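You operate a simulated robot arm through the tools that you are given. There is no shell and no other tool. Be economical: measure what you need, move in short steps, check, and stop when the job is done.

You run a simulated two-armed robot. Do the job below in one go: nothing can be reset, and whatever is moved stays where it is left.

Task
Trim the drive until the trim window shows OK.
Fine: free both lid locks, open the trim lid, then shut and lock it again. Where these are worked on the way, their far stop is far enough and under half their travel is too little: trim lid.

The check looks at the end state, three seconds after you hand in, the way a careful person would. Anything else that was tipped, shoved, dropped, spilled or broken makes it a failure. Lids that push on must go on centred and level and be pressed home; caps that screw on are set level and turned clockwise until they are tight.

Robot
Two 7-joint arms with two-finger parallel grippers on one trunk, on a base that drives. Base frame: it is fixed to the floor where the robot stands at the start and does not move with it; the origin is under the middle of the robot, x ahead of it, y to its left, z up. Lengths are in mm, angles in rad, forces in N, time in s.
The left shoulder is at the start at [50, 161, 1098], the right one opposite. With the tool pointing down near the work surface each hand reaches from about 220 to 680 mm from the robot's upright axis, wherever it stands, measured 20 degrees to its own side. Places, roughly: jog button [500, 200, 1000]; key shank [600, 300, 1200]; lamp test button [1000, -300, 1200]; lower lid lock [700, 0, 1100]; switch key [600, 300, 1200]; trim lid [700, 0, 1200]; trim screw [800, 0, 1200]; trim window [800, 0, 1400]; upper lid lock [700, 0, 1300]. Payload 3.43 kg a hand.
The tool frame of a hand sits at the grasp point between the pads (the TCP): z along the fingers, y along the line on which they close. The tips reach 30 mm beyond it. Largest opening 94 mm; finger width 28, thickness 10; the body of the gripper, 50 by 96 mm, starts 55 mm behind the TCP.
Orientation is that of the tool frame in the base frame, as a unit quaternion [w, x, y, z]. With the fingers straight down and closing along the base's y, the tool's x points along the base's -x, its y along +y and its z along -z.

Tools
- The arms move only by the tool drive_tool. It takes "left_motion", "right_motion" or both (then of equal length, played together; a hand with none holds still); each is a list of rows, each a list of 7 numbers: the shift along the tool's x, y, z in mm, then the turn, a rotation vector about the tool's x, y, z in rad, then the finger opening in mm, from 0 to 94. In form: [[dx, dy, dz, wx, wy, wz, fingers], ...]. A call has 1 to 12 rows; each row is the pose to reach, as a shift and turn from the pose commanded when the call began, along the tool's axes at that moment. Rows are played at 5 a second. More than 50 mm and 0.15 rad between two rows, or a gripper value outside its range, and nothing of the call is played. Where a pose cannot be reached the arm comes as near as it can. A force on the tool above 40 N (or 10 N above the force at the start of the call, whichever is more), or a blocked arm, ends the call early, and 0.2 s more pass. Each finger travels about 45 mm/s and halts on what it meets, pressing with about 26 N; the grip force reading is that of the motor and also rises with nothing between the fingers. The clock runs only during rows and for 0.2 s after the last one: add rows that repeat a pose to give the fingers time. The reply holds the time, the measured pose of the TCP, the force on the tool along the base axes, the opening and the grip force, in the units named above and with some noise, with the torque about the TCP (base axes, N m) and any sound that the robot's microphone picked up, and new pictures: "pictures" is both (left out), scene, wrist or none (wrist: the cameras of the hands that moved).
- Cameras (640 x 400 px; columns grow to the right, rows downward): "scene" is now at [132.6, 13, 1247.1]; the picture's right is [0.14, -0.99, 0.00], its down [-0.32, -0.05, -0.95] and it looks along [0.94, 0.14, -0.32] (base axes); focal length 250 px, centre (320, 200). "left" rides on the left gripper at [76, -14, -102] in its tool frame; the picture's right is [0.18, 0.98, 0.00], its down [-0.75, 0.14, -0.64] and it looks along [-0.63, 0.12, 0.77] (tool axes); focal length 243 px, centre (320, 200). "right" rides on the right gripper at [76, 14, -103] in its tool frame; the picture's right is [-0.18, 0.98, 0.00], its down [-0.75, -0.14, -0.64] and it looks along [-0.63, -0.12, 0.77] (tool axes); focal length 243 px, centre (320, 200). There is no depth. A picture from a camera that has moved, and an enlarged one, comes with that camera's place and axes in the base frame and with its lens.
- raise_lower(by): slides the trunk up (or, below 0, down) by that many mm; the arms and the scene camera ride with it, the base frame stays. It gives what a move gives, with no picture.
- base_move(legs): drives the robot by 1 to 6 legs, each [ahead, left, turn to the left] in mm, mm and rad, along the robot's own axes; the way and the turn of a leg run together, so that a leg with both is an arc; at most 1500 mm and 3.142 rad a leg. The arms and the cameras ride along, it lands a little off, and it stops where it bumps. It gives what a move gives, and a new picture of the scene camera.
- turn_head(pan, tilt): turns the head with the scene camera to pan (to the left, within 1.396 rad either way) and tilt (down, from -0.506 to 1.204), counted from straight ahead of the robot. It gives what a move gives, and a new picture of the scene camera.
- inspect(camera, box): a new picture of the part [left, top, right, bottom] of that camera's present view, enlarged. The clock stands still meanwhile.
- finish_job(): hands the job in; it is judged then, once.

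Work in short steps. Places have to be worked out from the pictures, the camera data and where the tool is seen: move nearer, look again, correct. Check each grasp and each placing, and mend what went wrong. You have 120 turns and 260 pictures in all, those below and enlarged ones among them. Open the grippers and draw the arms clear of the work before you hand the job in, unless the task says otherwise; then end with one line.

The tools are called after ">>>" as a command line: name --argument value ..., lists and objects as JSON in quotes. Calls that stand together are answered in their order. drive_tool: Moves the arms, as the interface text tells. Its arguments: {"type":"object","properties":{"left_motion":{"type":"array"},"right_motion":{"type":"array"},"pictures":{"type":"string","enum":["both","scene","wrist","none"]}},"required":[]} The other tools are called the same way: raise_lower (by) slides the trunk up or down; base_move (legs) drives the base; turn_head (pan, tilt) turns the head that bears the scene camera; inspect (camera, box) takes an enlarged picture of a part of a camera's view; finish_job () hands the job in.

At the start:

```text
t: 0.0
left_tool_pos: [372.9, 168.1, 1001.3]
left_ee_rot: [0.0, 0.0, 1.0, 0.0]
left_ft_force: [0.4, 0.6, 0.2]
left_moment: [0.04, -0.01, 0.0]
left_finger_gap: 93.7
left_grip_force: 0.1
right_tool_pos: [363.4, -189.6, 1000.0]
right_ee_rot: [0.0, -0.001, 1.0, 0.0]
right_ft_force: [0.1, 0.1, 0.0]
right_moment: [-0.01, -0.01, -0.01]
right_finger_gap: 93.9
right_grip_force: 0.0
trunk travel left (down, up): [-125.0, 142.0]
robot x, y, heading: [-1.8, 0.4, 0.002]
head pan, tilt: [0.145, 0.328]
```

scene: 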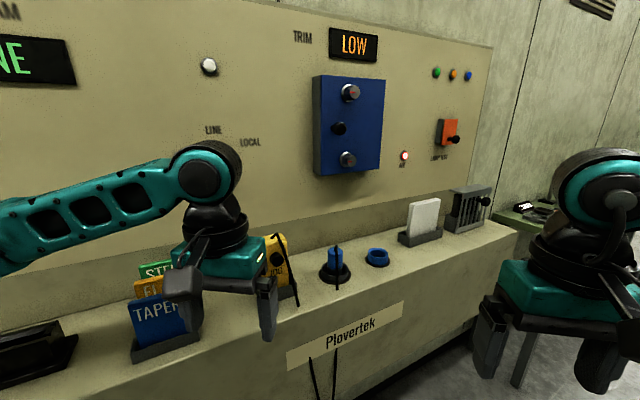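
right: 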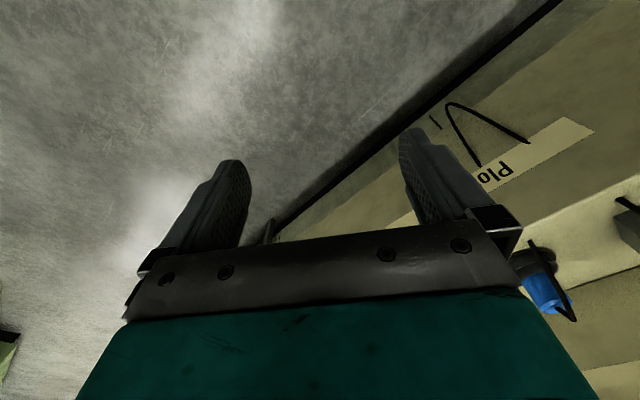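
left: 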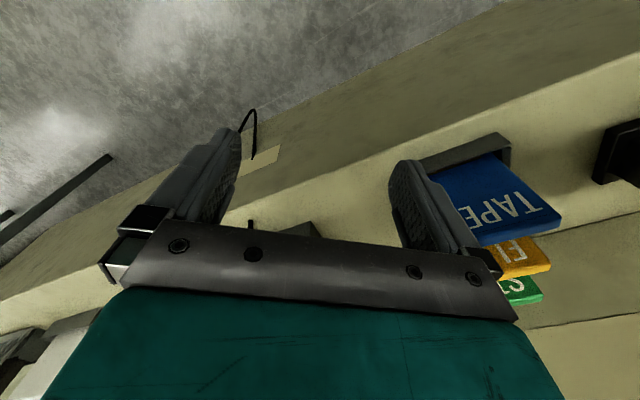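

The panel shows a LOW window, a blue trim lid with two knobs (locks) and a knob in the middle. I look closer at the whole panel first.

>>> inspect --camera "scene" --box '[280, 10, 500, 190]'

>>> inspect --camera "scene" --box '[120, 180, 520, 370]'

>>> turn_head --pan 0.6 --tilt 0.1

```text
2.22 times, centred on (390, 100) of scene
camera zoom: at [132.6, 13.0, 1247.1], right [0.14, -0.99, 0.0], down [-0.32, -0.05, -0.95], along [0.94, 0.14, -0.32], focal length 555 px, centre (164, 422)
```

zoom: 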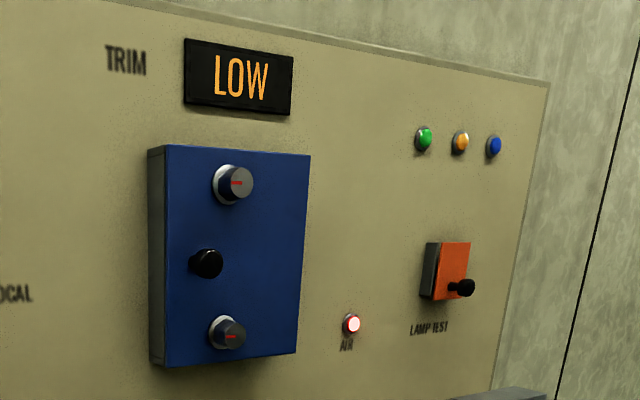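

```text
1.60 times, centred on (320, 275) of scene
camera zoom: at [132.6, 13.0, 1247.1], right [0.14, -0.99, 0.0], down [-0.32, -0.05, -0.95], along [0.94, 0.14, -0.32], focal length 399 px, centre (320, 80)
```

zoom: 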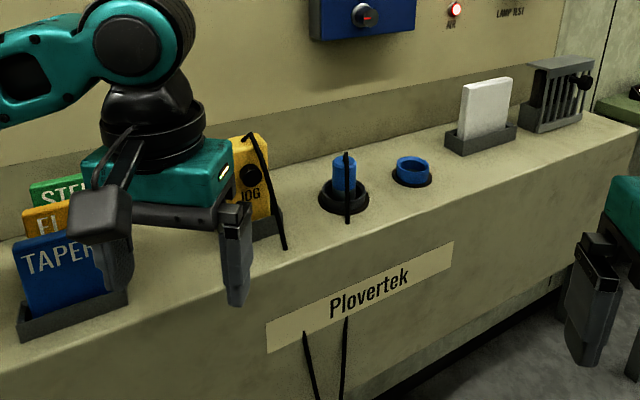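

```text
t: 0.9
left_tool_pos: [374.0, 168.0, 1000.1]
left_ee_rot: [-0.001, 0.001, 1.0, 0.0]
left_ft_force: [-0.1, -0.3, 0.0]
left_moment: [0.0, 0.04, 0.0]
left_finger_gap: 94.2
left_grip_force: 0.1
right_tool_pos: [363.1, -190.6, 999.7]
right_ee_rot: [-0.001, 0.001, 1.0, 0.001]
right_ft_force: [-1.0, 0.1, 0.0]
right_moment: [-0.01, -0.02, 0.0]
right_finger_gap: 94.0
right_grip_force: 0.0
trunk travel left (down, up): [-125.0, 142.0]
robot x, y, heading: [-0.8, -3.5, 0.002]
head pan, tilt: [0.6, 0.099]
camera scene: at [116.3, 51.4, 1268.3], right [0.56, -0.83, 0.0], down [-0.08, -0.06, -0.99], along [0.82, 0.56, -0.1], focal length 250 px, centre (320, 200)
```

scene: 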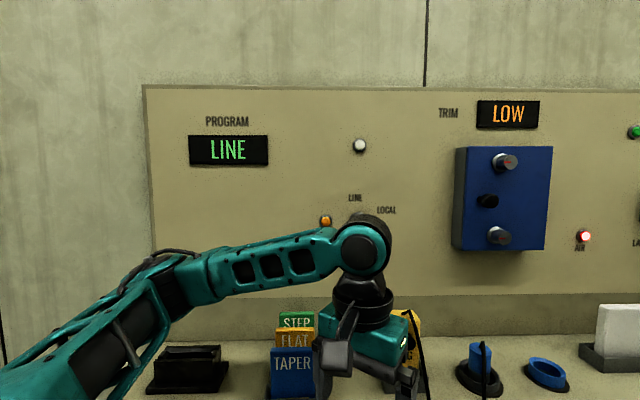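

The panel's normal is yawed about 0.59 rad from my heading; triangulating gives the lid knob near (706, 54, 1219). I raise the trunk so the hands clear the desk, and then turn to square up with the panel.

>>> raise_lower --by 120

>>> base_move --legs '[[0, 0, 0.59]]'

>>> turn_head --pan 0.0 --tilt 0.3

```text
t: 2.4
left_tool_pos: [374.1, 167.2, 1119.9]
left_ee_rot: [0.0, -0.001, 1.0, 0.0]
left_ft_force: [0.1, 1.0, 0.2]
left_moment: [0.01, -0.01, 0.01]
left_finger_gap: 94.0
left_grip_force: 0.1
right_tool_pos: [363.7, -191.4, 1119.5]
right_ee_rot: [0.0, 0.0, 1.0, 0.0]
right_ft_force: [0.1, 0.3, -0.3]
right_moment: [0.02, 0.01, 0.02]
right_finger_gap: 93.9
right_grip_force: 0.1
trunk travel left (down, up): [-245.0, 22.0]
robot x, y, heading: [2.0, 1.0, 0.001]
head pan, tilt: [0.6, 0.099]
```

```text
t: 4.4
left_tool_pos: [218.2, 345.9, 1120.4]
left_ee_rot: [0.0, -0.29, 0.957, 0.0]
left_ft_force: [0.3, -1.1, 0.0]
left_moment: [0.05, 0.01, 0.01]
left_finger_gap: 94.2
left_grip_force: 0.2
right_tool_pos: [406.8, 42.5, 1120.3]
right_ee_rot: [0.0, -0.289, 0.957, 0.0]
right_ft_force: [1.3, 0.0, -0.2]
right_moment: [0.02, -0.02, 0.02]
right_finger_gap: 94.0
right_grip_force: 0.1
trunk travel left (down, up): [-245.0, 22.0]
robot x, y, heading: [0.9, -1.1, 0.584]
head pan, tilt: [0.6, 0.099]
camera scene: at [67.9, 107.2, 1388.3], right [0.93, -0.37, 0.0], down [-0.04, -0.09, -0.99], along [0.37, 0.92, -0.1], focal length 250 px, centre (320, 200)
```

scene: 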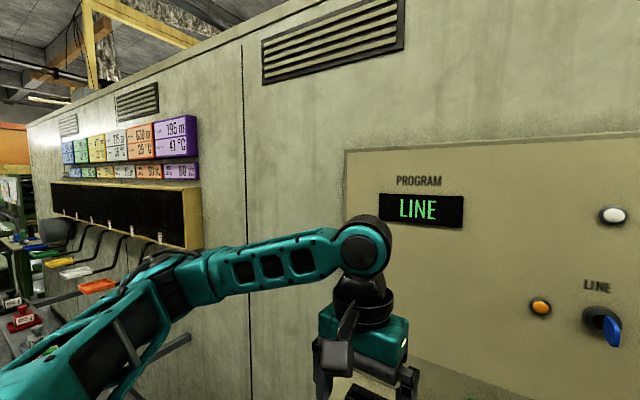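

```text
t: 5.4
left_tool_pos: [217.6, 347.4, 1120.5]
left_ee_rot: [-0.001, -0.29, 0.957, 0.0]
left_ft_force: [0.3, 0.4, 0.1]
left_moment: [0.02, -0.02, 0.02]
left_finger_gap: 94.1
left_grip_force: 0.1
right_tool_pos: [408.4, 43.2, 1119.3]
right_ee_rot: [0.0, -0.289, 0.957, 0.0]
right_ft_force: [-0.1, 0.5, 0.7]
right_moment: [0.01, 0.01, 0.01]
right_finger_gap: 94.1
right_grip_force: 0.0
trunk travel left (down, up): [-245.0, 22.0]
robot x, y, heading: [3.1, 1.9, 0.586]
head pan, tilt: [0.0, 0.3]
camera scene: at [111.3, 73.5, 1369.7], right [0.55, -0.83, 0.0], down [-0.25, -0.16, -0.96], along [0.79, 0.53, -0.3], focal length 250 px, centre (320, 200)
```

scene: 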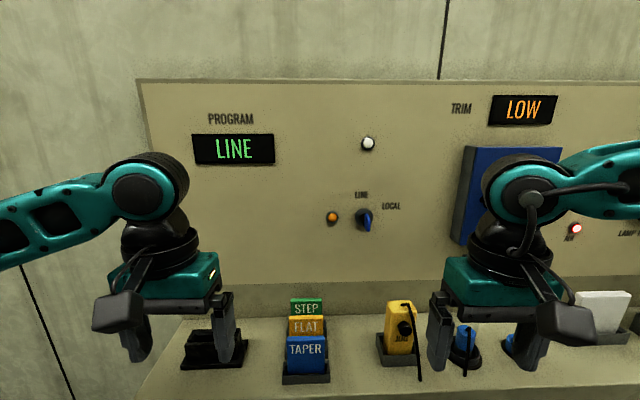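

I can now see the key switch and the windows. I enlarge both.

>>> inspect --camera "scene" --box '[300, 120, 440, 260]'

>>> inspect --camera "scene" --box '[270, 270, 540, 400]'

```text
2.86 times, centred on (370, 190) of scene
camera zoom: at [111.3, 73.5, 1369.7], right [0.55, -0.83, 0.0], down [-0.25, -0.16, -0.96], along [0.79, 0.53, -0.3], focal length 713 px, centre (177, 229)
```

zoom: 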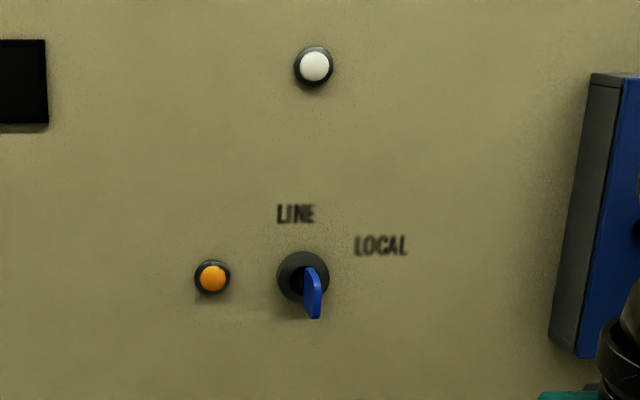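

```text
2.37 times, centred on (405, 335) of scene
camera zoom: at [111.3, 73.5, 1369.7], right [0.55, -0.83, 0.0], down [-0.25, -0.16, -0.96], along [0.79, 0.53, -0.3], focal length 592 px, centre (118, -120)
```

zoom: 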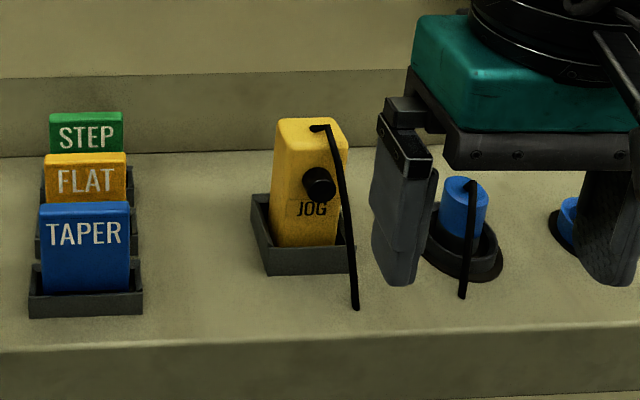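

The key stands at LINE; I leave it alone. I strafe right by 330 mm so that the lid is straight ahead of the robot.

>>> base_move --legs '[[0, -330, 0.0]]'

```text
t: 8.9
left_tool_pos: [399.4, 72.8, 1119.5]
left_ee_rot: [0.0, -0.289, 0.957, 0.0]
left_ft_force: [-0.2, -0.2, -0.3]
left_moment: [0.03, -0.02, 0.03]
left_finger_gap: 94.3
left_grip_force: 0.0
right_tool_pos: [589.8, -231.4, 1120.7]
right_ee_rot: [0.0, -0.289, 0.957, 0.0]
right_ft_force: [-0.1, -0.2, -0.3]
right_moment: [0.0, 0.02, 0.01]
right_finger_gap: 93.7
right_grip_force: 0.0
trunk travel left (down, up): [-245.0, 22.0]
robot x, y, heading: [183.5, -276.6, 0.588]
head pan, tilt: [0.0, 0.3]
camera scene: at [293.6, -200.5, 1369.7], right [0.55, -0.83, 0.0], down [-0.25, -0.16, -0.96], along [0.8, 0.53, -0.3], focal length 250 px, centre (320, 200)
```

scene: 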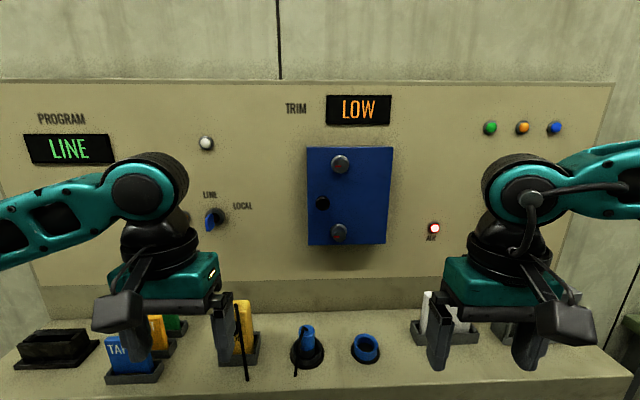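

The lid is in full view; I enlarge it.

>>> inspect --camera "scene" --box '[265, 85, 425, 265]'

```text
2.22 times, centred on (345, 175) of scene
camera zoom: at [293.6, -200.5, 1369.7], right [0.55, -0.83, 0.0], down [-0.25, -0.16, -0.96], along [0.8, 0.53, -0.3], focal length 555 px, centre (264, 256)
```

zoom: 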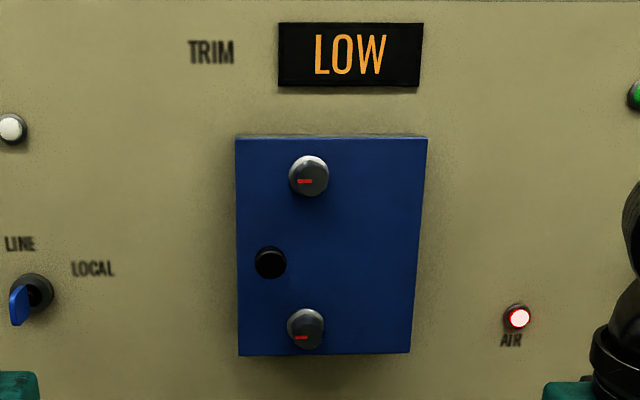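

Upper lock tip ≈ 600 ahead, 38 right, z 1294; handle ≈ 5 right, z ~1220; lower lock z ~1155. I pitch the left hand to point forward at the panel while rising.

>>> drive_tool --left_motion '[[-9, -6, -12, 0, -0.1428, 0, 94], [-18, -12, -24, 0, -0.2856, 0, 94], [-27, -18, -36, 0, -0.4284, 0, 94], [-36, -24, -48, 0, -0.5712, 0, 94], [-45, -30, -60, 0, -0.714, 0, 94], [-54, -36, -72, 0, -0.8568, 0, 94], [-63, -42, -84, 0, -0.9996, 0, 94], [-72, -48, -96, 0, -1.1424, 0, 94], [-81, -54, -108, 0, -1.2852, 0, 94], [-90, -60, -120, 0, -1.428, 0, 94], [-100, -68, -130, 0, -1.5708, 0, 94], [-100, -68, -130, 0, -1.5708, 0, 60]]'

```text
t: 11.5
left_tool_pos: [520.5, 71.5, 1249.7]
left_ee_rot: [0.677, -0.205, 0.676, 0.206]
left_ft_force: [0.5, -0.3, -0.3]
left_moment: [0.02, 0.0, 0.03]
left_finger_gap: 59.9
left_grip_force: 0.1
right_tool_pos: [588.0, -233.0, 1121.0]
right_ee_rot: [0.0, -0.289, 0.957, -0.001]
right_ft_force: [0.1, 0.2, -0.5]
right_moment: [0.0, 0.01, 0.0]
right_finger_gap: 94.0
right_grip_force: 0.2
trunk travel left (down, up): [-245.0, 22.0]
robot x, y, heading: [181.4, -273.7, 0.588]
head pan, tilt: [0.0, 0.3]
camera scene: at [293.3, -200.4, 1369.7], right [0.55, -0.83, 0.0], down [-0.25, -0.16, -0.96], along [0.8, 0.53, -0.3], focal length 250 px, centre (320, 200)
camera left: at [443.3, 3.2, 1174.0], right [-0.54, 0.82, -0.18], down [-0.61, -0.24, 0.75], along [0.57, 0.52, 0.63], focal length 243 px, centre (320, 200)
```

scene: 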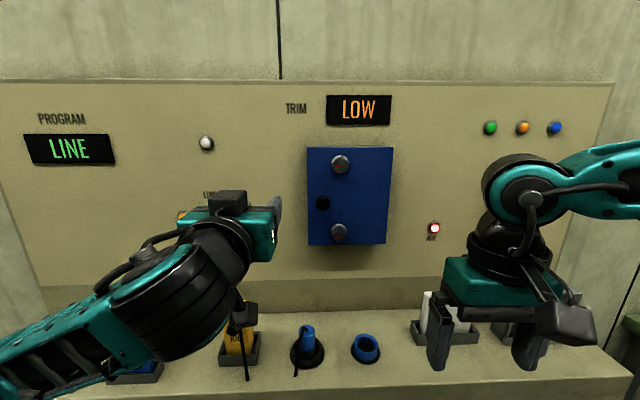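
left: 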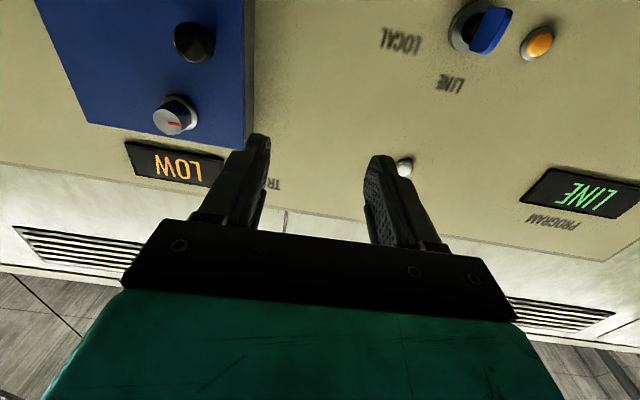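

Triangulating from both cameras: upper lock face at (715, 32, 1291.5), handle at (689, 55, 1218.5). I line the left hand up in front of the upper lock, short of it.

>>> drive_tool --left_motion '[[-10, -35, 10, 0, 0, 0, 60], [-20, -70, 20, 0, 0, 0, 60], [-30, -105, 40, 0, 0, 0, 60], [-41.8, -140.4, 65, 0, 0, 0, 60], [-41.8, -140.4, 80, 0, 0, 0, 60]]'

```text
t: 12.7
left_tool_pos: [665.5, 0.2, 1292.1]
left_ee_rot: [0.677, -0.205, 0.676, 0.205]
left_ft_force: [-0.5, 0.3, -0.4]
left_moment: [0.0, 0.01, -0.01]
left_finger_gap: 60.2
left_grip_force: 0.0
right_tool_pos: [589.8, -231.8, 1119.3]
right_ee_rot: [0.0, -0.289, 0.957, -0.001]
right_ft_force: [-0.2, 0.1, -0.6]
right_moment: [0.0, 0.03, -0.01]
right_finger_gap: 94.2
right_grip_force: 0.0
trunk travel left (down, up): [-245.0, 22.0]
robot x, y, heading: [180.7, -271.8, 0.593]
head pan, tilt: [0.0, 0.3]
camera scene: at [293.4, -200.0, 1369.7], right [0.55, -0.83, 0.0], down [-0.25, -0.16, -0.96], along [0.8, 0.53, -0.3], focal length 250 px, centre (320, 200)
camera left: at [588.1, -69.2, 1215.8], right [-0.54, 0.82, -0.18], down [-0.61, -0.24, 0.75], along [0.57, 0.52, 0.63], focal length 243 px, centre (320, 200)
```

scene: 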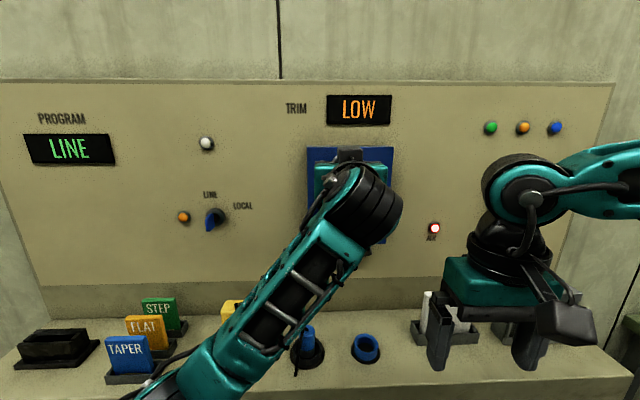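
left: 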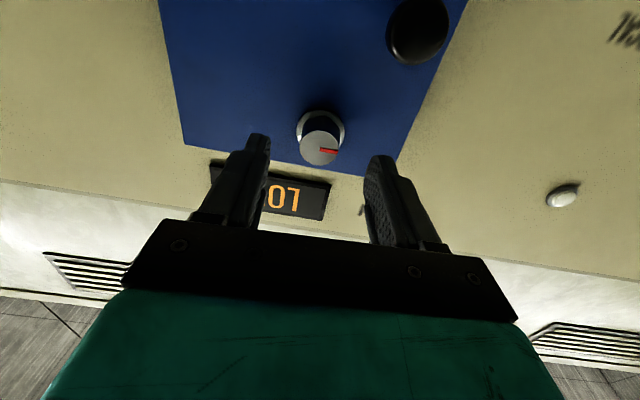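

The lock sits centred between the fingers. I advance 46 mm and close on it.

>>> drive_tool --left_motion '[[0, 0, 23, 0, 0, 0, 60], [0, 0, 46, 0, 0, 0, 60], [0, 0, 46, 0, 0, 0, 20], [0, 0, 46, 0, 0, 0, 20], [0, 0, 46, 0, 0, 0, 20], [0, 0, 46, 0, 0, 0, 20]]' --pictures "wrist"

```text
t: 13.3
left_tool_pos: [698.8, 19.8, 1292.2]
left_ee_rot: [0.676, -0.207, 0.677, 0.205]
left_ft_force: [-20.1, -4.2, -2.1]
left_moment: [0.0, 0.0, 0.89]
left_finger_gap: 44.3
left_grip_force: 4.3
right_tool_pos: [589.5, -231.4, 1120.5]
right_ee_rot: [0.0, -0.29, 0.957, -0.001]
right_ft_force: [0.7, 0.3, 0.3]
right_moment: [0.0, 0.04, 0.01]
right_finger_gap: 93.9
right_grip_force: 0.1
trunk travel left (down, up): [-245.0, 22.0]
robot x, y, heading: [181.1, -271.6, 0.59]
head pan, tilt: [0.0, 0.3]
stopped in row 3 (left hand): the force on the tool passed its limit at 44 N (the readings are from after the stop); the commanded pose is now the measured one
camera left: at [621.5, -49.7, 1216.4], right [-0.55, 0.82, -0.19], down [-0.61, -0.24, 0.75], along [0.57, 0.53, 0.63], focal length 243 px, centre (320, 200)
```

left: 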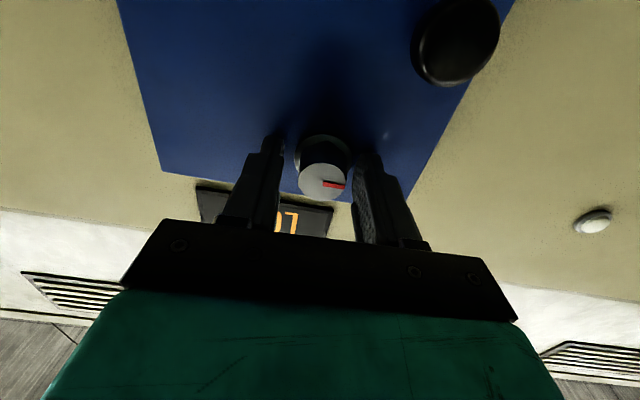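

A finger tip met the base ring or the lid. I back off 3 mm and close.

>>> drive_tool --left_motion '[[0, 0, -4, 0, 0, 0, 46], [0, 0, -4, 0, 0, 0, 15], [0, 0, -4, 0, 0, 0, 15], [0, 0, -4, 0, 0, 0, 15], [0, 0, -4, 0, 0, 0, 15]]' --pictures "wrist"

```text
t: 14.5
left_tool_pos: [697.2, 21.0, 1289.4]
left_ee_rot: [0.674, -0.208, 0.678, 0.205]
left_ft_force: [-1.6, 6.1, -1.3]
left_moment: [-0.04, 0.02, 1.36]
left_finger_gap: 29.9
left_grip_force: 45.1
right_tool_pos: [589.8, -230.9, 1120.8]
right_ee_rot: [0.0, -0.289, 0.957, -0.001]
right_ft_force: [-0.7, -0.2, -0.1]
right_moment: [0.01, 0.0, 0.01]
right_finger_gap: 93.9
right_grip_force: 0.0
trunk travel left (down, up): [-245.0, 22.0]
robot x, y, heading: [181.5, -276.5, 0.58]
head pan, tilt: [0.0, 0.3]
camera left: at [619.6, -49.3, 1214.6], right [-0.55, 0.81, -0.19], down [-0.61, -0.24, 0.76], along [0.57, 0.53, 0.63], focal length 243 px, centre (320, 200)
```

left: 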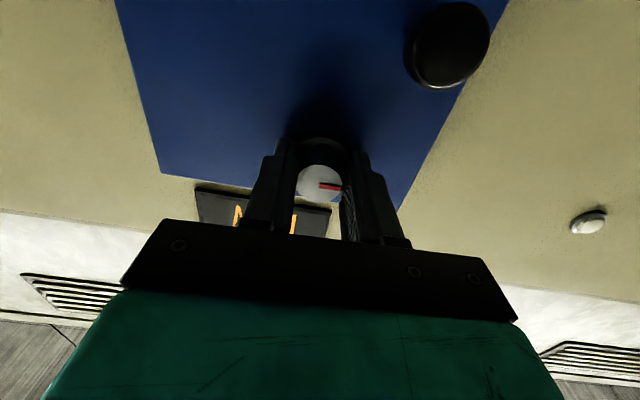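

The knob is gripped (30 mm). I try turning it counter-clockwise a little and read the torque.

>>> drive_tool --left_motion '[[0, 0, 0, 0, 0, -0.1, 15], [0, 0, 0, 0, 0, -0.2, 15], [0, 0, 0, 0, 0, -0.3, 15]]' --pictures "wrist"

```text
t: 15.3
left_tool_pos: [697.5, 19.6, 1290.7]
left_ee_rot: [0.699, -0.305, 0.638, 0.104]
left_ft_force: [-2.3, 0.8, 3.5]
left_moment: [0.4, 0.39, 1.21]
left_finger_gap: 29.9
left_grip_force: 45.1
right_tool_pos: [589.6, -232.7, 1119.9]
right_ee_rot: [0.0, -0.29, 0.957, 0.0]
right_ft_force: [-0.4, 0.5, 1.0]
right_moment: [-0.03, -0.01, 0.0]
right_finger_gap: 94.1
right_grip_force: 0.1
trunk travel left (down, up): [-245.0, 22.0]
robot x, y, heading: [185.1, -275.6, 0.588]
head pan, tilt: [0.0, 0.3]
camera left: at [631.9, -67.3, 1222.9], right [-0.49, 0.73, -0.46], down [-0.73, -0.06, 0.68], along [0.47, 0.68, 0.57], focal length 243 px, centre (320, 200)
```

left: 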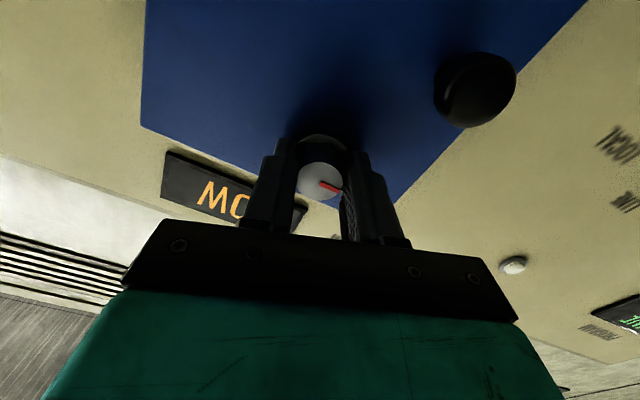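

The mark stayed put while the hand turned, so it slipped against a stop. I go the other way (clockwise).

>>> drive_tool --left_motion '[[0, 0, 0, 0, 0, 0.1, 15], [0, 0, 0, 0, 0, 0.2, 15], [0, 0, 0, 0, 0, 0.3, 15], [0, 0, 0, 0, 0, 0.4, 15], [0, 0, 0, 0, 0, 0.5, 15], [0, 0, 0, 0, 0, 0.6, 15]]' --pictures "wrist"

```text
t: 16.7
left_tool_pos: [697.0, 21.3, 1291.6]
left_ee_rot: [0.637, -0.104, 0.701, 0.303]
left_ft_force: [1.6, 13.3, 11.9]
left_moment: [-0.36, 0.45, 1.41]
left_finger_gap: 29.5
left_grip_force: 45.2
right_tool_pos: [589.4, -230.8, 1120.4]
right_ee_rot: [-0.001, -0.289, 0.957, -0.001]
right_ft_force: [0.3, 0.3, 0.0]
right_moment: [-0.01, 0.03, -0.01]
right_finger_gap: 94.2
right_grip_force: 0.1
trunk travel left (down, up): [-245.0, 22.0]
robot x, y, heading: [180.3, -271.7, 0.589]
head pan, tilt: [0.0, 0.3]
camera left: at [606.2, -29.9, 1214.7], right [-0.55, 0.82, 0.11], down [-0.48, -0.43, 0.76], along [0.68, 0.37, 0.63], focal length 243 px, centre (320, 200)
```

left: 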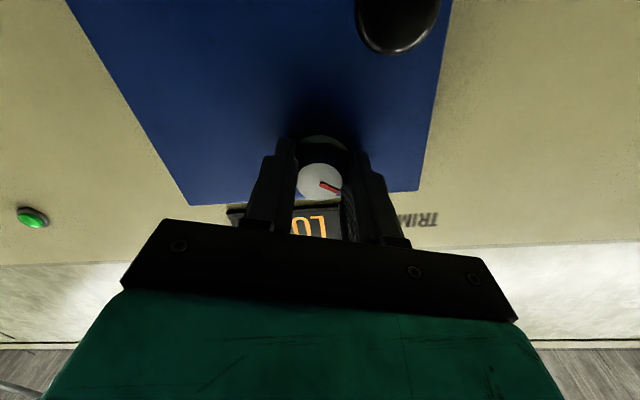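

The knob turns clockwise with the hand. I continue about 1 rad more.

>>> drive_tool --left_motion '[[0, 0, 0, 0, 0, 0.12, 15], [0, 0, 0, 0, 0, 0.24, 15], [0, 0, 0, 0, 0, 0.36, 15], [0, 0, 0, 0, 0, 0.48, 15], [0, 0, 0, 0, 0, 0.6, 15], [0, 0, 0, 0, 0, 0.72, 15], [0, 0, 0, 0, 0, 0.84, 15], [0, 0, 0, 0, 0, 0.97, 15]]' --pictures "wrist"

```text
t: 18.5
left_tool_pos: [694.8, 21.2, 1292.7]
left_ee_rot: [0.422, 0.235, 0.667, 0.567]
left_ft_force: [0.0, 14.0, 11.5]
left_moment: [0.31, -0.54, 1.28]
left_finger_gap: 29.3
left_grip_force: 44.6
right_tool_pos: [587.8, -229.4, 1121.1]
right_ee_rot: [0.0, -0.288, 0.958, -0.002]
right_ft_force: [0.4, 0.2, -0.1]
right_moment: [-0.03, -0.02, 0.0]
right_finger_gap: 94.0
right_grip_force: 0.1
trunk travel left (down, up): [-245.0, 22.0]
robot x, y, heading: [183.7, -272.4, 0.586]
head pan, tilt: [0.0, 0.3]
camera left: at [572.5, 20.2, 1255.7], right [-0.26, 0.39, 0.88], down [-0.15, -0.92, 0.36], along [0.95, -0.04, 0.3], focal length 243 px, centre (320, 200)
```

left: 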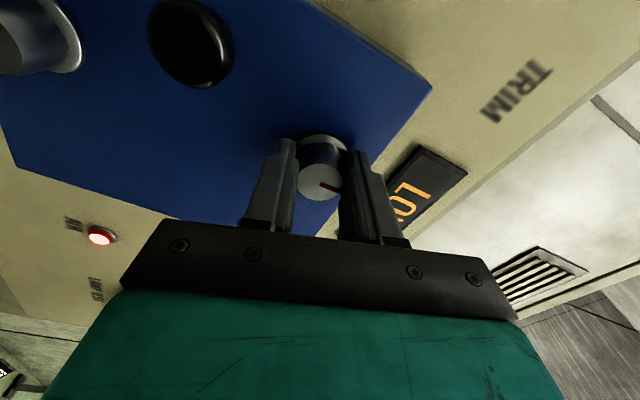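

About 1.5 rad done, with no stop felt. I push 0.25 further to find the stop.

>>> drive_tool --left_motion '[[0, 0, 0, 0, 0, 0.12, 15], [0, 0, 0, 0, 0, 0.25, 15]]' --pictures "wrist"

```text
t: 19.1
left_tool_pos: [695.5, 18.5, 1290.8]
left_ee_rot: [0.349, 0.317, 0.633, 0.615]
left_ft_force: [-0.1, 8.7, 11.0]
left_moment: [0.13, -1.1, 0.7]
left_finger_gap: 29.4
left_grip_force: 45.5
right_tool_pos: [588.7, -230.6, 1120.7]
right_ee_rot: [0.001, -0.289, 0.957, 0.0]
right_ft_force: [-0.1, -0.3, 0.0]
right_moment: [-0.03, 0.02, 0.02]
right_finger_gap: 93.8
right_grip_force: 0.1
trunk travel left (down, up): [-245.0, 22.0]
robot x, y, heading: [180.2, -271.0, 0.589]
head pan, tilt: [0.0, 0.3]
camera left: at [568.9, 23.9, 1274.1], right [-0.13, 0.2, 0.97], down [-0.12, -0.98, 0.18], along [0.98, -0.09, 0.15], focal length 243 px, centre (320, 200)
```

left: 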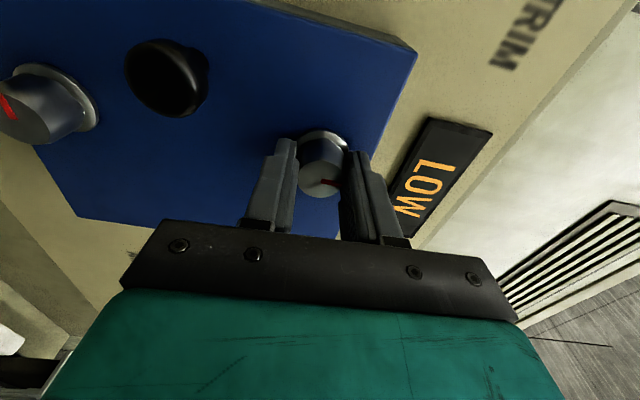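

The torque rose to about 0.5 N m: the stop is reached at roughly 90°, so the upper lock is free. I open and draw back.

>>> drive_tool --left_motion '[[0, 0, 0, 0, 0, -0.05, 60], [0, 0, 0, 0, 0, -0.05, 60], [0, 0, 0, 0, 0, -0.05, 60], [0, 0, -30, 0, 0, -0.1, 60], [0, 0, -50, 0, 0, -0.2, 60]]' --pictures "wrist"

```text
t: 20.3
left_tool_pos: [655.3, -10.3, 1291.4]
left_ee_rot: [0.408, 0.253, 0.662, 0.576]
left_ft_force: [-1.0, 0.5, 0.1]
left_moment: [-0.01, -0.03, 0.01]
left_finger_gap: 60.1
left_grip_force: 0.1
right_tool_pos: [590.4, -231.1, 1120.9]
right_ee_rot: [0.0, -0.289, 0.957, 0.0]
right_ft_force: [-0.3, 0.4, 0.5]
right_moment: [-0.01, 0.0, -0.03]
right_finger_gap: 94.0
right_grip_force: 0.0
trunk travel left (down, up): [-245.0, 22.0]
robot x, y, heading: [183.7, -273.0, 0.584]
head pan, tilt: [0.0, 0.3]
camera left: at [531.0, -9.1, 1258.5], right [-0.23, 0.35, 0.91], down [-0.15, -0.93, 0.33], along [0.96, -0.06, 0.27], focal length 243 px, centre (320, 200)
```

left: 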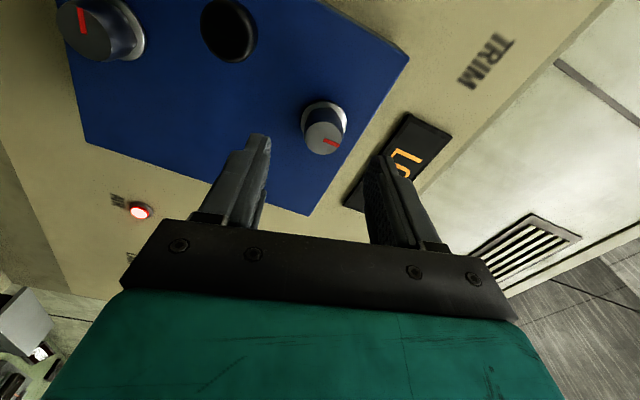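

The upper lock's mark now points up. I go down 138 mm to the lower lock while untwisting the hand.

>>> drive_tool --left_motion '[[3.6, -13.3, 0, 0, 0, -0.132, 60], [7.2, -26.6, 0, 0, 0, -0.264, 60], [10.8, -40, 0, 0, 0, -0.396, 60], [14.4, -53.3, 0, 0, 0, -0.528, 60], [18, -66.6, 0, 0, 0, -0.66, 60], [21.7, -79.9, 0, 0, 0, -0.792, 60], [25.3, -93.2, 0, 0, 0, -0.924, 60], [28.9, -106.6, 0, 0, 0, -1.056, 60], [32.5, -119.9, 0, 0, 0, -1.188, 60], [36.1, -133.2, 0, 0, 0, -1.32, 60], [36.1, -133.2, 10, 0, 0, -1.32, 60]]'

```text
t: 22.9
left_tool_pos: [665.3, 0.5, 1186.7]
left_ee_rot: [0.699, -0.198, 0.653, 0.212]
left_ft_force: [0.2, 0.3, -0.4]
left_moment: [0.01, -0.02, -0.04]
left_finger_gap: 59.9
left_grip_force: 0.0
right_tool_pos: [589.6, -231.5, 1119.5]
right_ee_rot: [0.001, -0.289, 0.957, 0.0]
right_ft_force: [-0.1, -0.6, 0.9]
right_moment: [0.02, 0.02, -0.01]
right_finger_gap: 94.0
right_grip_force: 0.1
trunk travel left (down, up): [-245.0, 22.0]
robot x, y, heading: [182.4, -274.8, 0.588]
head pan, tilt: [0.0, 0.3]
stopped in row 11 (left hand): the arm was blocked; the commanded pose is now the measured one
camera scene: at [293.3, -200.4, 1369.7], right [0.55, -0.83, 0.0], down [-0.25, -0.16, -0.96], along [0.8, 0.53, -0.3], focal length 250 px, centre (320, 200)
camera left: at [592.4, -66.6, 1103.9], right [-0.54, 0.82, -0.18], down [-0.65, -0.27, 0.71], along [0.54, 0.5, 0.68], focal length 243 px, centre (320, 200)
```

scene: 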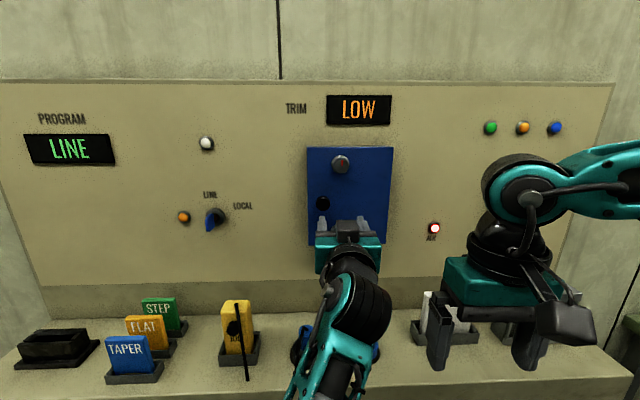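
left: 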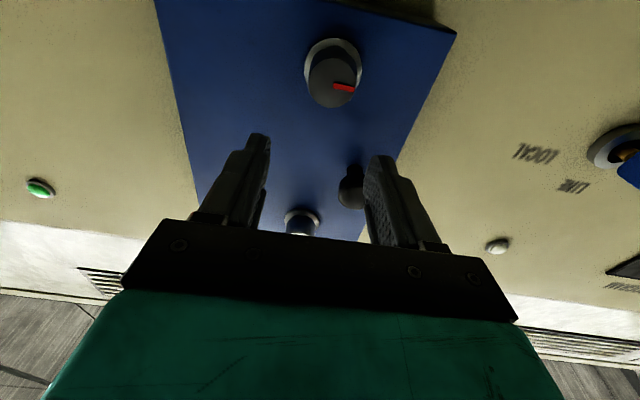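

The arm hit its own limit at z 1187 (no contact force). I lower the trunk by 50 mm and re-square the hand.

>>> raise_lower --by -50

>>> drive_tool --left_motion '[[-7, 0, 0, 0, 0.035, 0, 60], [-15, 0, 0, 0, 0.069, 0, 60], [-15, 0, 0, 0, 0.069, 0, 60]]' --pictures "both"

```text
t: 23.8
left_tool_pos: [665.6, -0.3, 1135.4]
left_ee_rot: [0.698, -0.199, 0.654, 0.212]
left_ft_force: [0.3, -0.8, 0.4]
left_moment: [-0.01, 0.01, -0.03]
left_finger_gap: 59.8
left_grip_force: 0.1
right_tool_pos: [589.0, -231.2, 1069.3]
right_ee_rot: [0.0, -0.288, 0.958, -0.001]
right_ft_force: [-0.3, 0.2, 0.4]
right_moment: [-0.03, -0.02, 0.0]
right_finger_gap: 93.8
right_grip_force: 0.1
trunk travel left (down, up): [-195.0, 72.0]
robot x, y, heading: [181.3, -271.4, 0.582]
head pan, tilt: [0.0, 0.3]
```

```text
t: 24.6
left_tool_pos: [665.1, -2.0, 1148.0]
left_ee_rot: [0.673, -0.207, 0.68, 0.205]
left_ft_force: [0.1, -0.6, -0.3]
left_moment: [0.0, 0.0, -0.02]
left_finger_gap: 60.1
left_grip_force: 0.0
right_tool_pos: [588.5, -230.4, 1070.2]
right_ee_rot: [-0.001, -0.29, 0.957, 0.0]
right_ft_force: [-0.2, -0.2, 0.2]
right_moment: [0.0, 0.0, 0.0]
right_finger_gap: 94.0
right_grip_force: 0.1
trunk travel left (down, up): [-195.0, 72.0]
robot x, y, heading: [183.0, -273.5, 0.585]
head pan, tilt: [0.0, 0.3]
camera scene: at [293.3, -200.4, 1319.7], right [0.55, -0.83, 0.0], down [-0.25, -0.16, -0.96], along [0.8, 0.53, -0.3], focal length 250 px, centre (320, 200)
camera left: at [586.9, -70.7, 1073.4], right [-0.55, 0.82, -0.18], down [-0.61, -0.24, 0.76], along [0.58, 0.53, 0.62], focal length 243 px, centre (320, 200)
```

scene: 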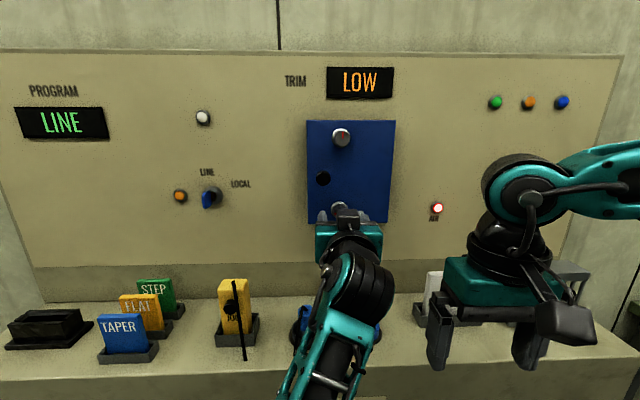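
left: 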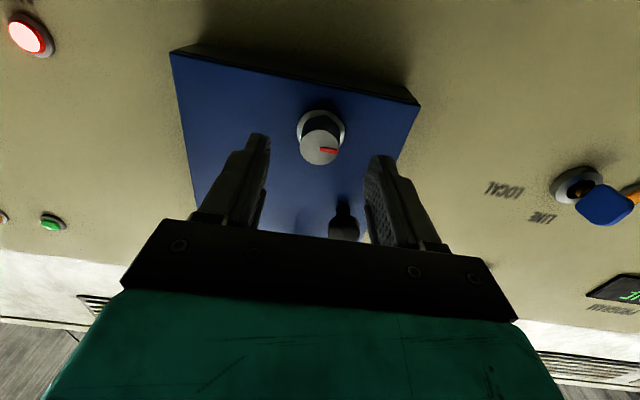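

The view matches the one I had before gripping the upper lock. I advance 36 mm and close.

>>> drive_tool --left_motion '[[0, 0, 18, 0, 0, 0, 60], [0, 0, 35, 0, 0, 0, 60], [0, 0, 35, 0, 0, 0, 15], [0, 0, 35, 0, 0, 0, 15], [0, 0, 35, 0, 0, 0, 15], [0, 0, 35, 0, 0, 0, 15], [0, 0, 35, 0, 0, 0, 15]]' --pictures "wrist"

```text
t: 26.2
left_tool_pos: [695.6, 19.7, 1148.3]
left_ee_rot: [0.674, -0.206, 0.679, 0.206]
left_ft_force: [7.5, -1.2, -0.4]
left_moment: [0.17, -0.24, 0.86]
left_finger_gap: 30.0
left_grip_force: 44.7
right_tool_pos: [590.2, -231.9, 1069.0]
right_ee_rot: [0.0, -0.289, 0.957, 0.0]
right_ft_force: [-0.4, 0.3, -0.6]
right_moment: [0.0, 0.03, 0.02]
right_finger_gap: 94.0
right_grip_force: 0.1
trunk travel left (down, up): [-195.0, 72.0]
robot x, y, heading: [184.0, -273.3, 0.585]
head pan, tilt: [0.0, 0.3]
camera left: at [617.1, -50.3, 1073.2], right [-0.55, 0.82, -0.18], down [-0.61, -0.24, 0.76], along [0.58, 0.53, 0.62], focal length 243 px, centre (320, 200)
```

left: 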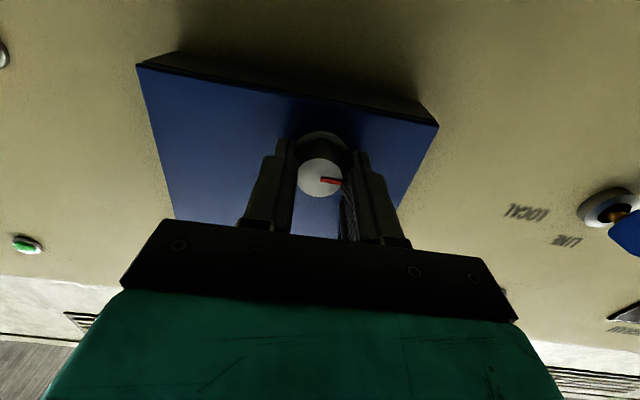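

Gripped. I turn it clockwise 0.36 first and check that it follows.

>>> drive_tool --left_motion '[[0, 0, 0, 0, 0, 0.12, 15], [0, 0, 0, 0, 0, 0.24, 15], [0, 0, 0, 0, 0, 0.36, 15]]' --pictures "wrist"

```text
t: 27.0
left_tool_pos: [694.4, 19.1, 1148.7]
left_ee_rot: [0.625, -0.081, 0.706, 0.323]
left_ft_force: [5.6, 2.8, -0.1]
left_moment: [-0.43, 0.58, 1.29]
left_finger_gap: 29.8
left_grip_force: 44.3
right_tool_pos: [589.8, -230.5, 1069.8]
right_ee_rot: [-0.001, -0.289, 0.957, 0.0]
right_ft_force: [-0.6, 0.1, -0.3]
right_moment: [0.01, -0.01, 0.01]
right_finger_gap: 93.9
right_grip_force: 0.1
trunk travel left (down, up): [-195.0, 72.0]
robot x, y, heading: [180.0, -272.9, 0.588]
head pan, tilt: [0.0, 0.3]
camera left: at [601.4, -27.4, 1073.1], right [-0.55, 0.82, 0.18], down [-0.45, -0.47, 0.76], along [0.7, 0.34, 0.62], focal length 243 px, centre (320, 200)
```

left: 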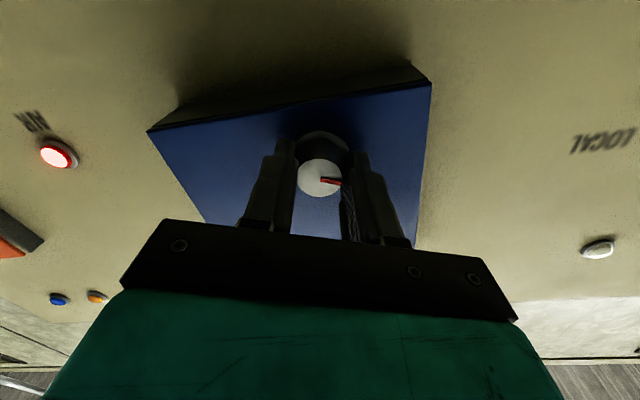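

It follows. I continue to the stop (about 1.25 rad more).

>>> drive_tool --left_motion '[[0, 0, 0, 0, 0, 0.13, 15], [0, 0, 0, 0, 0, 0.26, 15], [0, 0, 0, 0, 0, 0.39, 15], [0, 0, 0, 0, 0, 0.52, 15], [0, 0, 0, 0, 0, 0.65, 15], [0, 0, 0, 0, 0, 0.78, 15], [0, 0, 0, 0, 0, 0.91, 15], [0, 0, 0, 0, 0, 1.04, 15], [0, 0, 0, 0, 0, 1.17, 15], [0, 0, 0, 0, 0, 1.3, 15]]' --pictures "wrist"

```text
t: 29.2
left_tool_pos: [695.5, 19.0, 1148.3]
left_ee_rot: [0.303, 0.363, 0.61, 0.636]
left_ft_force: [2.8, 1.0, -2.7]
left_moment: [0.0, -0.67, 0.26]
left_finger_gap: 29.3
left_grip_force: 45.0
right_tool_pos: [589.8, -231.4, 1068.3]
right_ee_rot: [0.0, -0.29, 0.957, 0.001]
right_ft_force: [0.7, -0.6, 0.1]
right_moment: [0.01, 0.0, -0.03]
right_finger_gap: 93.8
right_grip_force: 0.1
trunk travel left (down, up): [-195.0, 72.0]
robot x, y, heading: [183.7, -272.1, 0.584]
head pan, tilt: [0.0, 0.3]
camera left: at [565.8, 25.3, 1142.0], right [-0.04, 0.08, 1.0], down [-0.11, -0.99, 0.08], along [0.99, -0.11, 0.05], focal length 243 px, centre (320, 200)
```

left: 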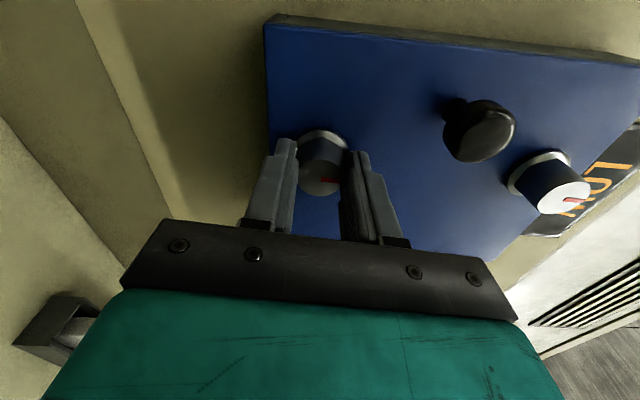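

The torque shows the stop; both marks point up, so both locks are free. I release, back off, and move to face the handle, keeping the fingers one above the other.

>>> drive_tool --left_motion '[[0, 0, 0, 0, 0, -0.05, 60], [0, 0, 0, 0, 0, -0.05, 60], [0, 0, 0, 0, 0, -0.09, 60], [0, 0, -30, 0, 0, -0.09, 60], [0, 0, -55, 0, 0, -0.09, 60], [0, 0, -55, 0, 0, -0.09, 60]]' --pictures "wrist"

```text
t: 30.6
left_tool_pos: [647.1, -11.9, 1148.1]
left_ee_rot: [0.331, 0.335, 0.627, 0.62]
left_ft_force: [0.2, 0.1, -0.1]
left_moment: [0.01, 0.03, 0.02]
left_finger_gap: 59.8
left_grip_force: 0.1
right_tool_pos: [590.0, -231.3, 1069.1]
right_ee_rot: [0.0, -0.289, 0.957, 0.0]
right_ft_force: [0.4, 0.1, -0.1]
right_moment: [0.0, -0.03, 0.02]
right_finger_gap: 94.2
right_grip_force: 0.1
trunk travel left (down, up): [-195.0, 72.0]
robot x, y, heading: [186.6, -274.5, 0.589]
head pan, tilt: [0.0, 0.3]
camera left: at [520.1, -6.4, 1135.6], right [-0.1, 0.16, 0.98], down [-0.11, -0.98, 0.15], along [0.99, -0.1, 0.11], focal length 243 px, centre (320, 200)
```

left: 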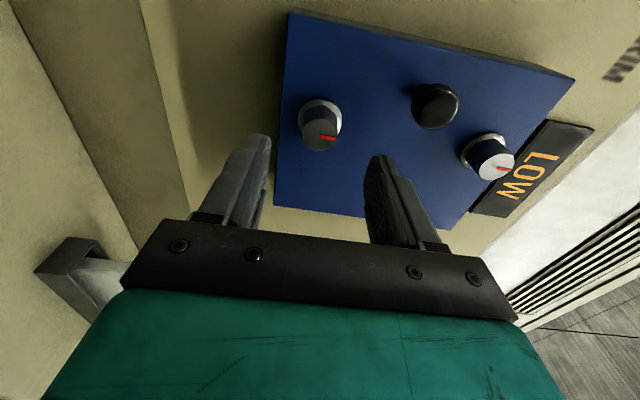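

Handle offset is 32 left, 72 up, 72 ahead. I move in front of it.

>>> drive_tool --left_motion '[[10, 24, 0, 0, 0, 0, 60], [20, 48, 0, 0, 0, 0, 60], [32.4, 72, 0, 0, 0, 0, 60], [32.4, 72, 25, 0, 0, 0, 60], [32.4, 72, 25, 0, 0, 0, 60]]' --pictures "wrist"

```text
t: 31.8
left_tool_pos: [650.3, 28.6, 1220.4]
left_ee_rot: [0.332, 0.335, 0.627, 0.621]
left_ft_force: [-1.0, 0.1, 0.5]
left_moment: [0.0, 0.0, 0.0]
left_finger_gap: 60.1
left_grip_force: 0.1
right_tool_pos: [589.4, -231.5, 1069.3]
right_ee_rot: [0.0, -0.29, 0.957, 0.0]
right_ft_force: [0.1, -0.5, -0.2]
right_moment: [-0.01, -0.04, -0.02]
right_finger_gap: 94.0
right_grip_force: 0.1
trunk travel left (down, up): [-195.0, 72.0]
robot x, y, heading: [183.0, -274.9, 0.593]
head pan, tilt: [0.0, 0.3]
camera left: at [523.0, 34.8, 1207.6], right [-0.1, 0.16, 0.98], down [-0.11, -0.98, 0.15], along [0.99, -0.1, 0.11], focal length 243 px, centre (320, 200)
```

left: 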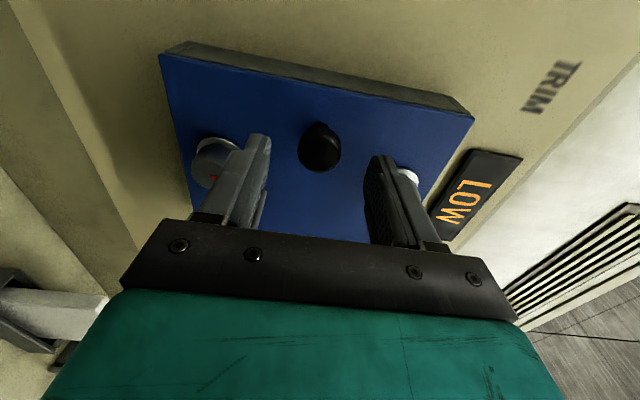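

The handle is centred. I advance 33 mm and grip it.

>>> drive_tool --left_motion '[[0, 0, 17, 0, 0, 0, 60], [0, 0, 33, 0, 0, 0, 60], [0, 0, 33, 0, 0, 0, 10], [0, 0, 33, 0, 0, 0, 10], [0, 0, 33, 0, 0, 0, 10], [0, 0, 33, 0, 0, 0, 10], [0, 0, 33, 0, 0, 0, 10]]' --pictures "wrist"

```text
t: 33.4
left_tool_pos: [678.6, 47.0, 1221.0]
left_ee_rot: [0.331, 0.335, 0.626, 0.621]
left_ft_force: [-0.7, -0.8, -1.3]
left_moment: [-0.04, 0.05, -0.06]
left_finger_gap: 27.1
left_grip_force: 44.7
right_tool_pos: [589.1, -232.1, 1069.8]
right_ee_rot: [0.0, -0.29, 0.957, 0.0]
right_ft_force: [-0.4, 0.0, -0.3]
right_moment: [-0.01, 0.01, 0.02]
right_finger_gap: 94.1
right_grip_force: 0.0
trunk travel left (down, up): [-195.0, 72.0]
robot x, y, heading: [180.0, -272.4, 0.591]
head pan, tilt: [0.0, 0.3]
camera left: at [551.4, 52.7, 1206.9], right [-0.1, 0.16, 0.98], down [-0.11, -0.98, 0.15], along [0.99, -0.1, 0.11], focal length 243 px, centre (320, 200)
```

left: 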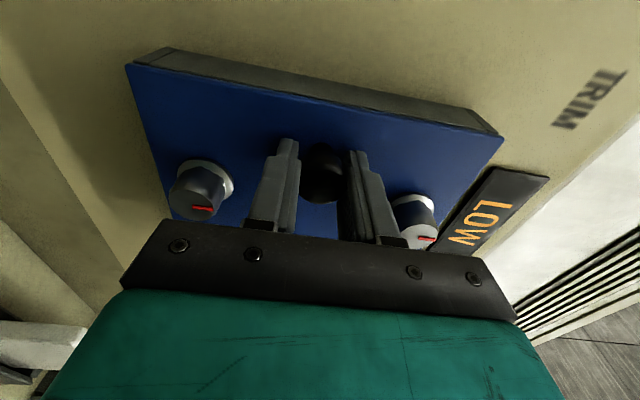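

Gripped (27 mm). A test pull of 15 mm straight back.

>>> drive_tool --left_motion '[[0, 0, -8, 0, 0, 0, 10], [-1, 0, -16, 0, 0, 0, 10]]' --pictures "both"

```text
t: 34.0
left_tool_pos: [667.2, 35.5, 1220.2]
left_ee_rot: [0.331, 0.336, 0.626, 0.621]
left_ft_force: [16.5, -2.0, 3.7]
left_moment: [-0.01, -0.01, 1.02]
left_finger_gap: 27.4
left_grip_force: 45.4
right_tool_pos: [591.4, -231.1, 1069.0]
right_ee_rot: [-0.002, -0.288, 0.958, 0.001]
right_ft_force: [-0.4, 0.0, 0.6]
right_moment: [0.03, 0.01, 0.01]
right_finger_gap: 94.1
right_grip_force: 0.0
trunk travel left (down, up): [-195.0, 72.0]
robot x, y, heading: [179.1, -276.7, 0.587]
head pan, tilt: [0.0, 0.3]
camera scene: at [295.9, -200.9, 1319.5], right [0.55, -0.83, 0.0], down [-0.25, -0.16, -0.95], along [0.79, 0.53, -0.3], focal length 250 px, centre (320, 200)
camera left: at [540.6, 42.4, 1207.0], right [-0.09, 0.16, 0.98], down [-0.11, -0.98, 0.15], along [0.99, -0.1, 0.11], focal length 243 px, centre (320, 200)
```

scene: 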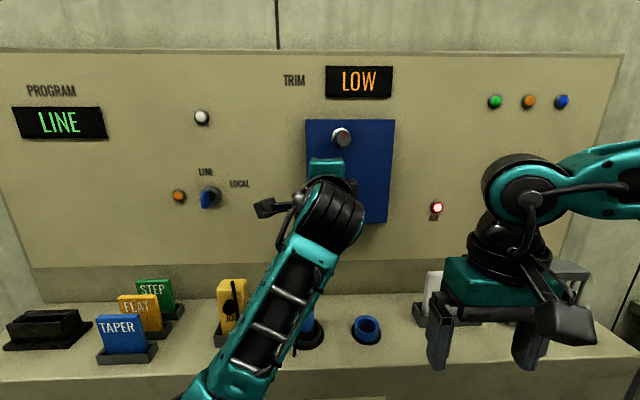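
left: 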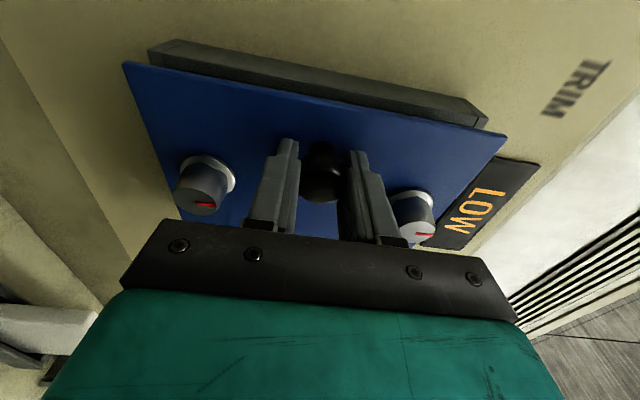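

The lid swings on a right-hand hinge. Before following the arc I move the right arm out of the way to the right and back.

>>> drive_tool --right_motion '[[10, -40, 0, 0, 0, 0, 94], [20, -80, 0, 0, 0, 0, 94], [40, -120, 0, 0, 0, 0, 94], [60, -160, 0, 0, 0, 0, 94], [80, -200, 0, 0, 0, 0, 94]]' --pictures "scene"

```text
t: 35.2
left_tool_pos: [667.0, 36.3, 1220.5]
left_ee_rot: [0.332, 0.336, 0.626, 0.621]
left_ft_force: [11.6, -7.7, 2.4]
left_moment: [-0.05, 0.26, -0.07]
left_finger_gap: 27.3
left_grip_force: 45.0
right_tool_pos: [634.6, -444.8, 1069.3]
right_ee_rot: [-0.001, -0.29, 0.957, 0.0]
right_ft_force: [1.3, 0.3, 0.0]
right_moment: [-0.02, 0.06, 0.01]
right_finger_gap: 94.0
right_grip_force: 0.0
trunk travel left (down, up): [-195.0, 72.0]
robot x, y, heading: [185.3, -269.6, 0.587]
head pan, tilt: [0.0, 0.3]
camera scene: at [295.2, -201.8, 1319.6], right [0.55, -0.83, 0.0], down [-0.25, -0.16, -0.96], along [0.79, 0.53, -0.3], focal length 250 px, centre (320, 200)
```

scene: 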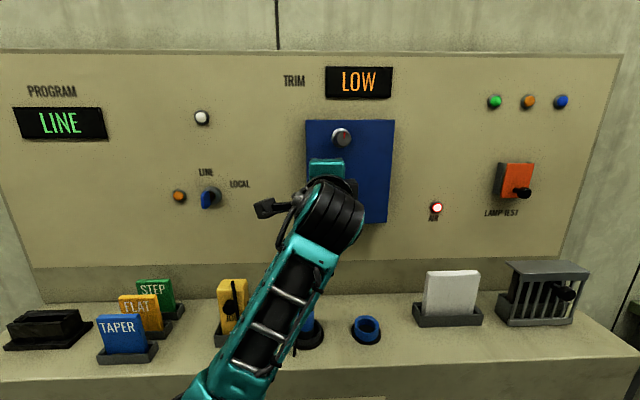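

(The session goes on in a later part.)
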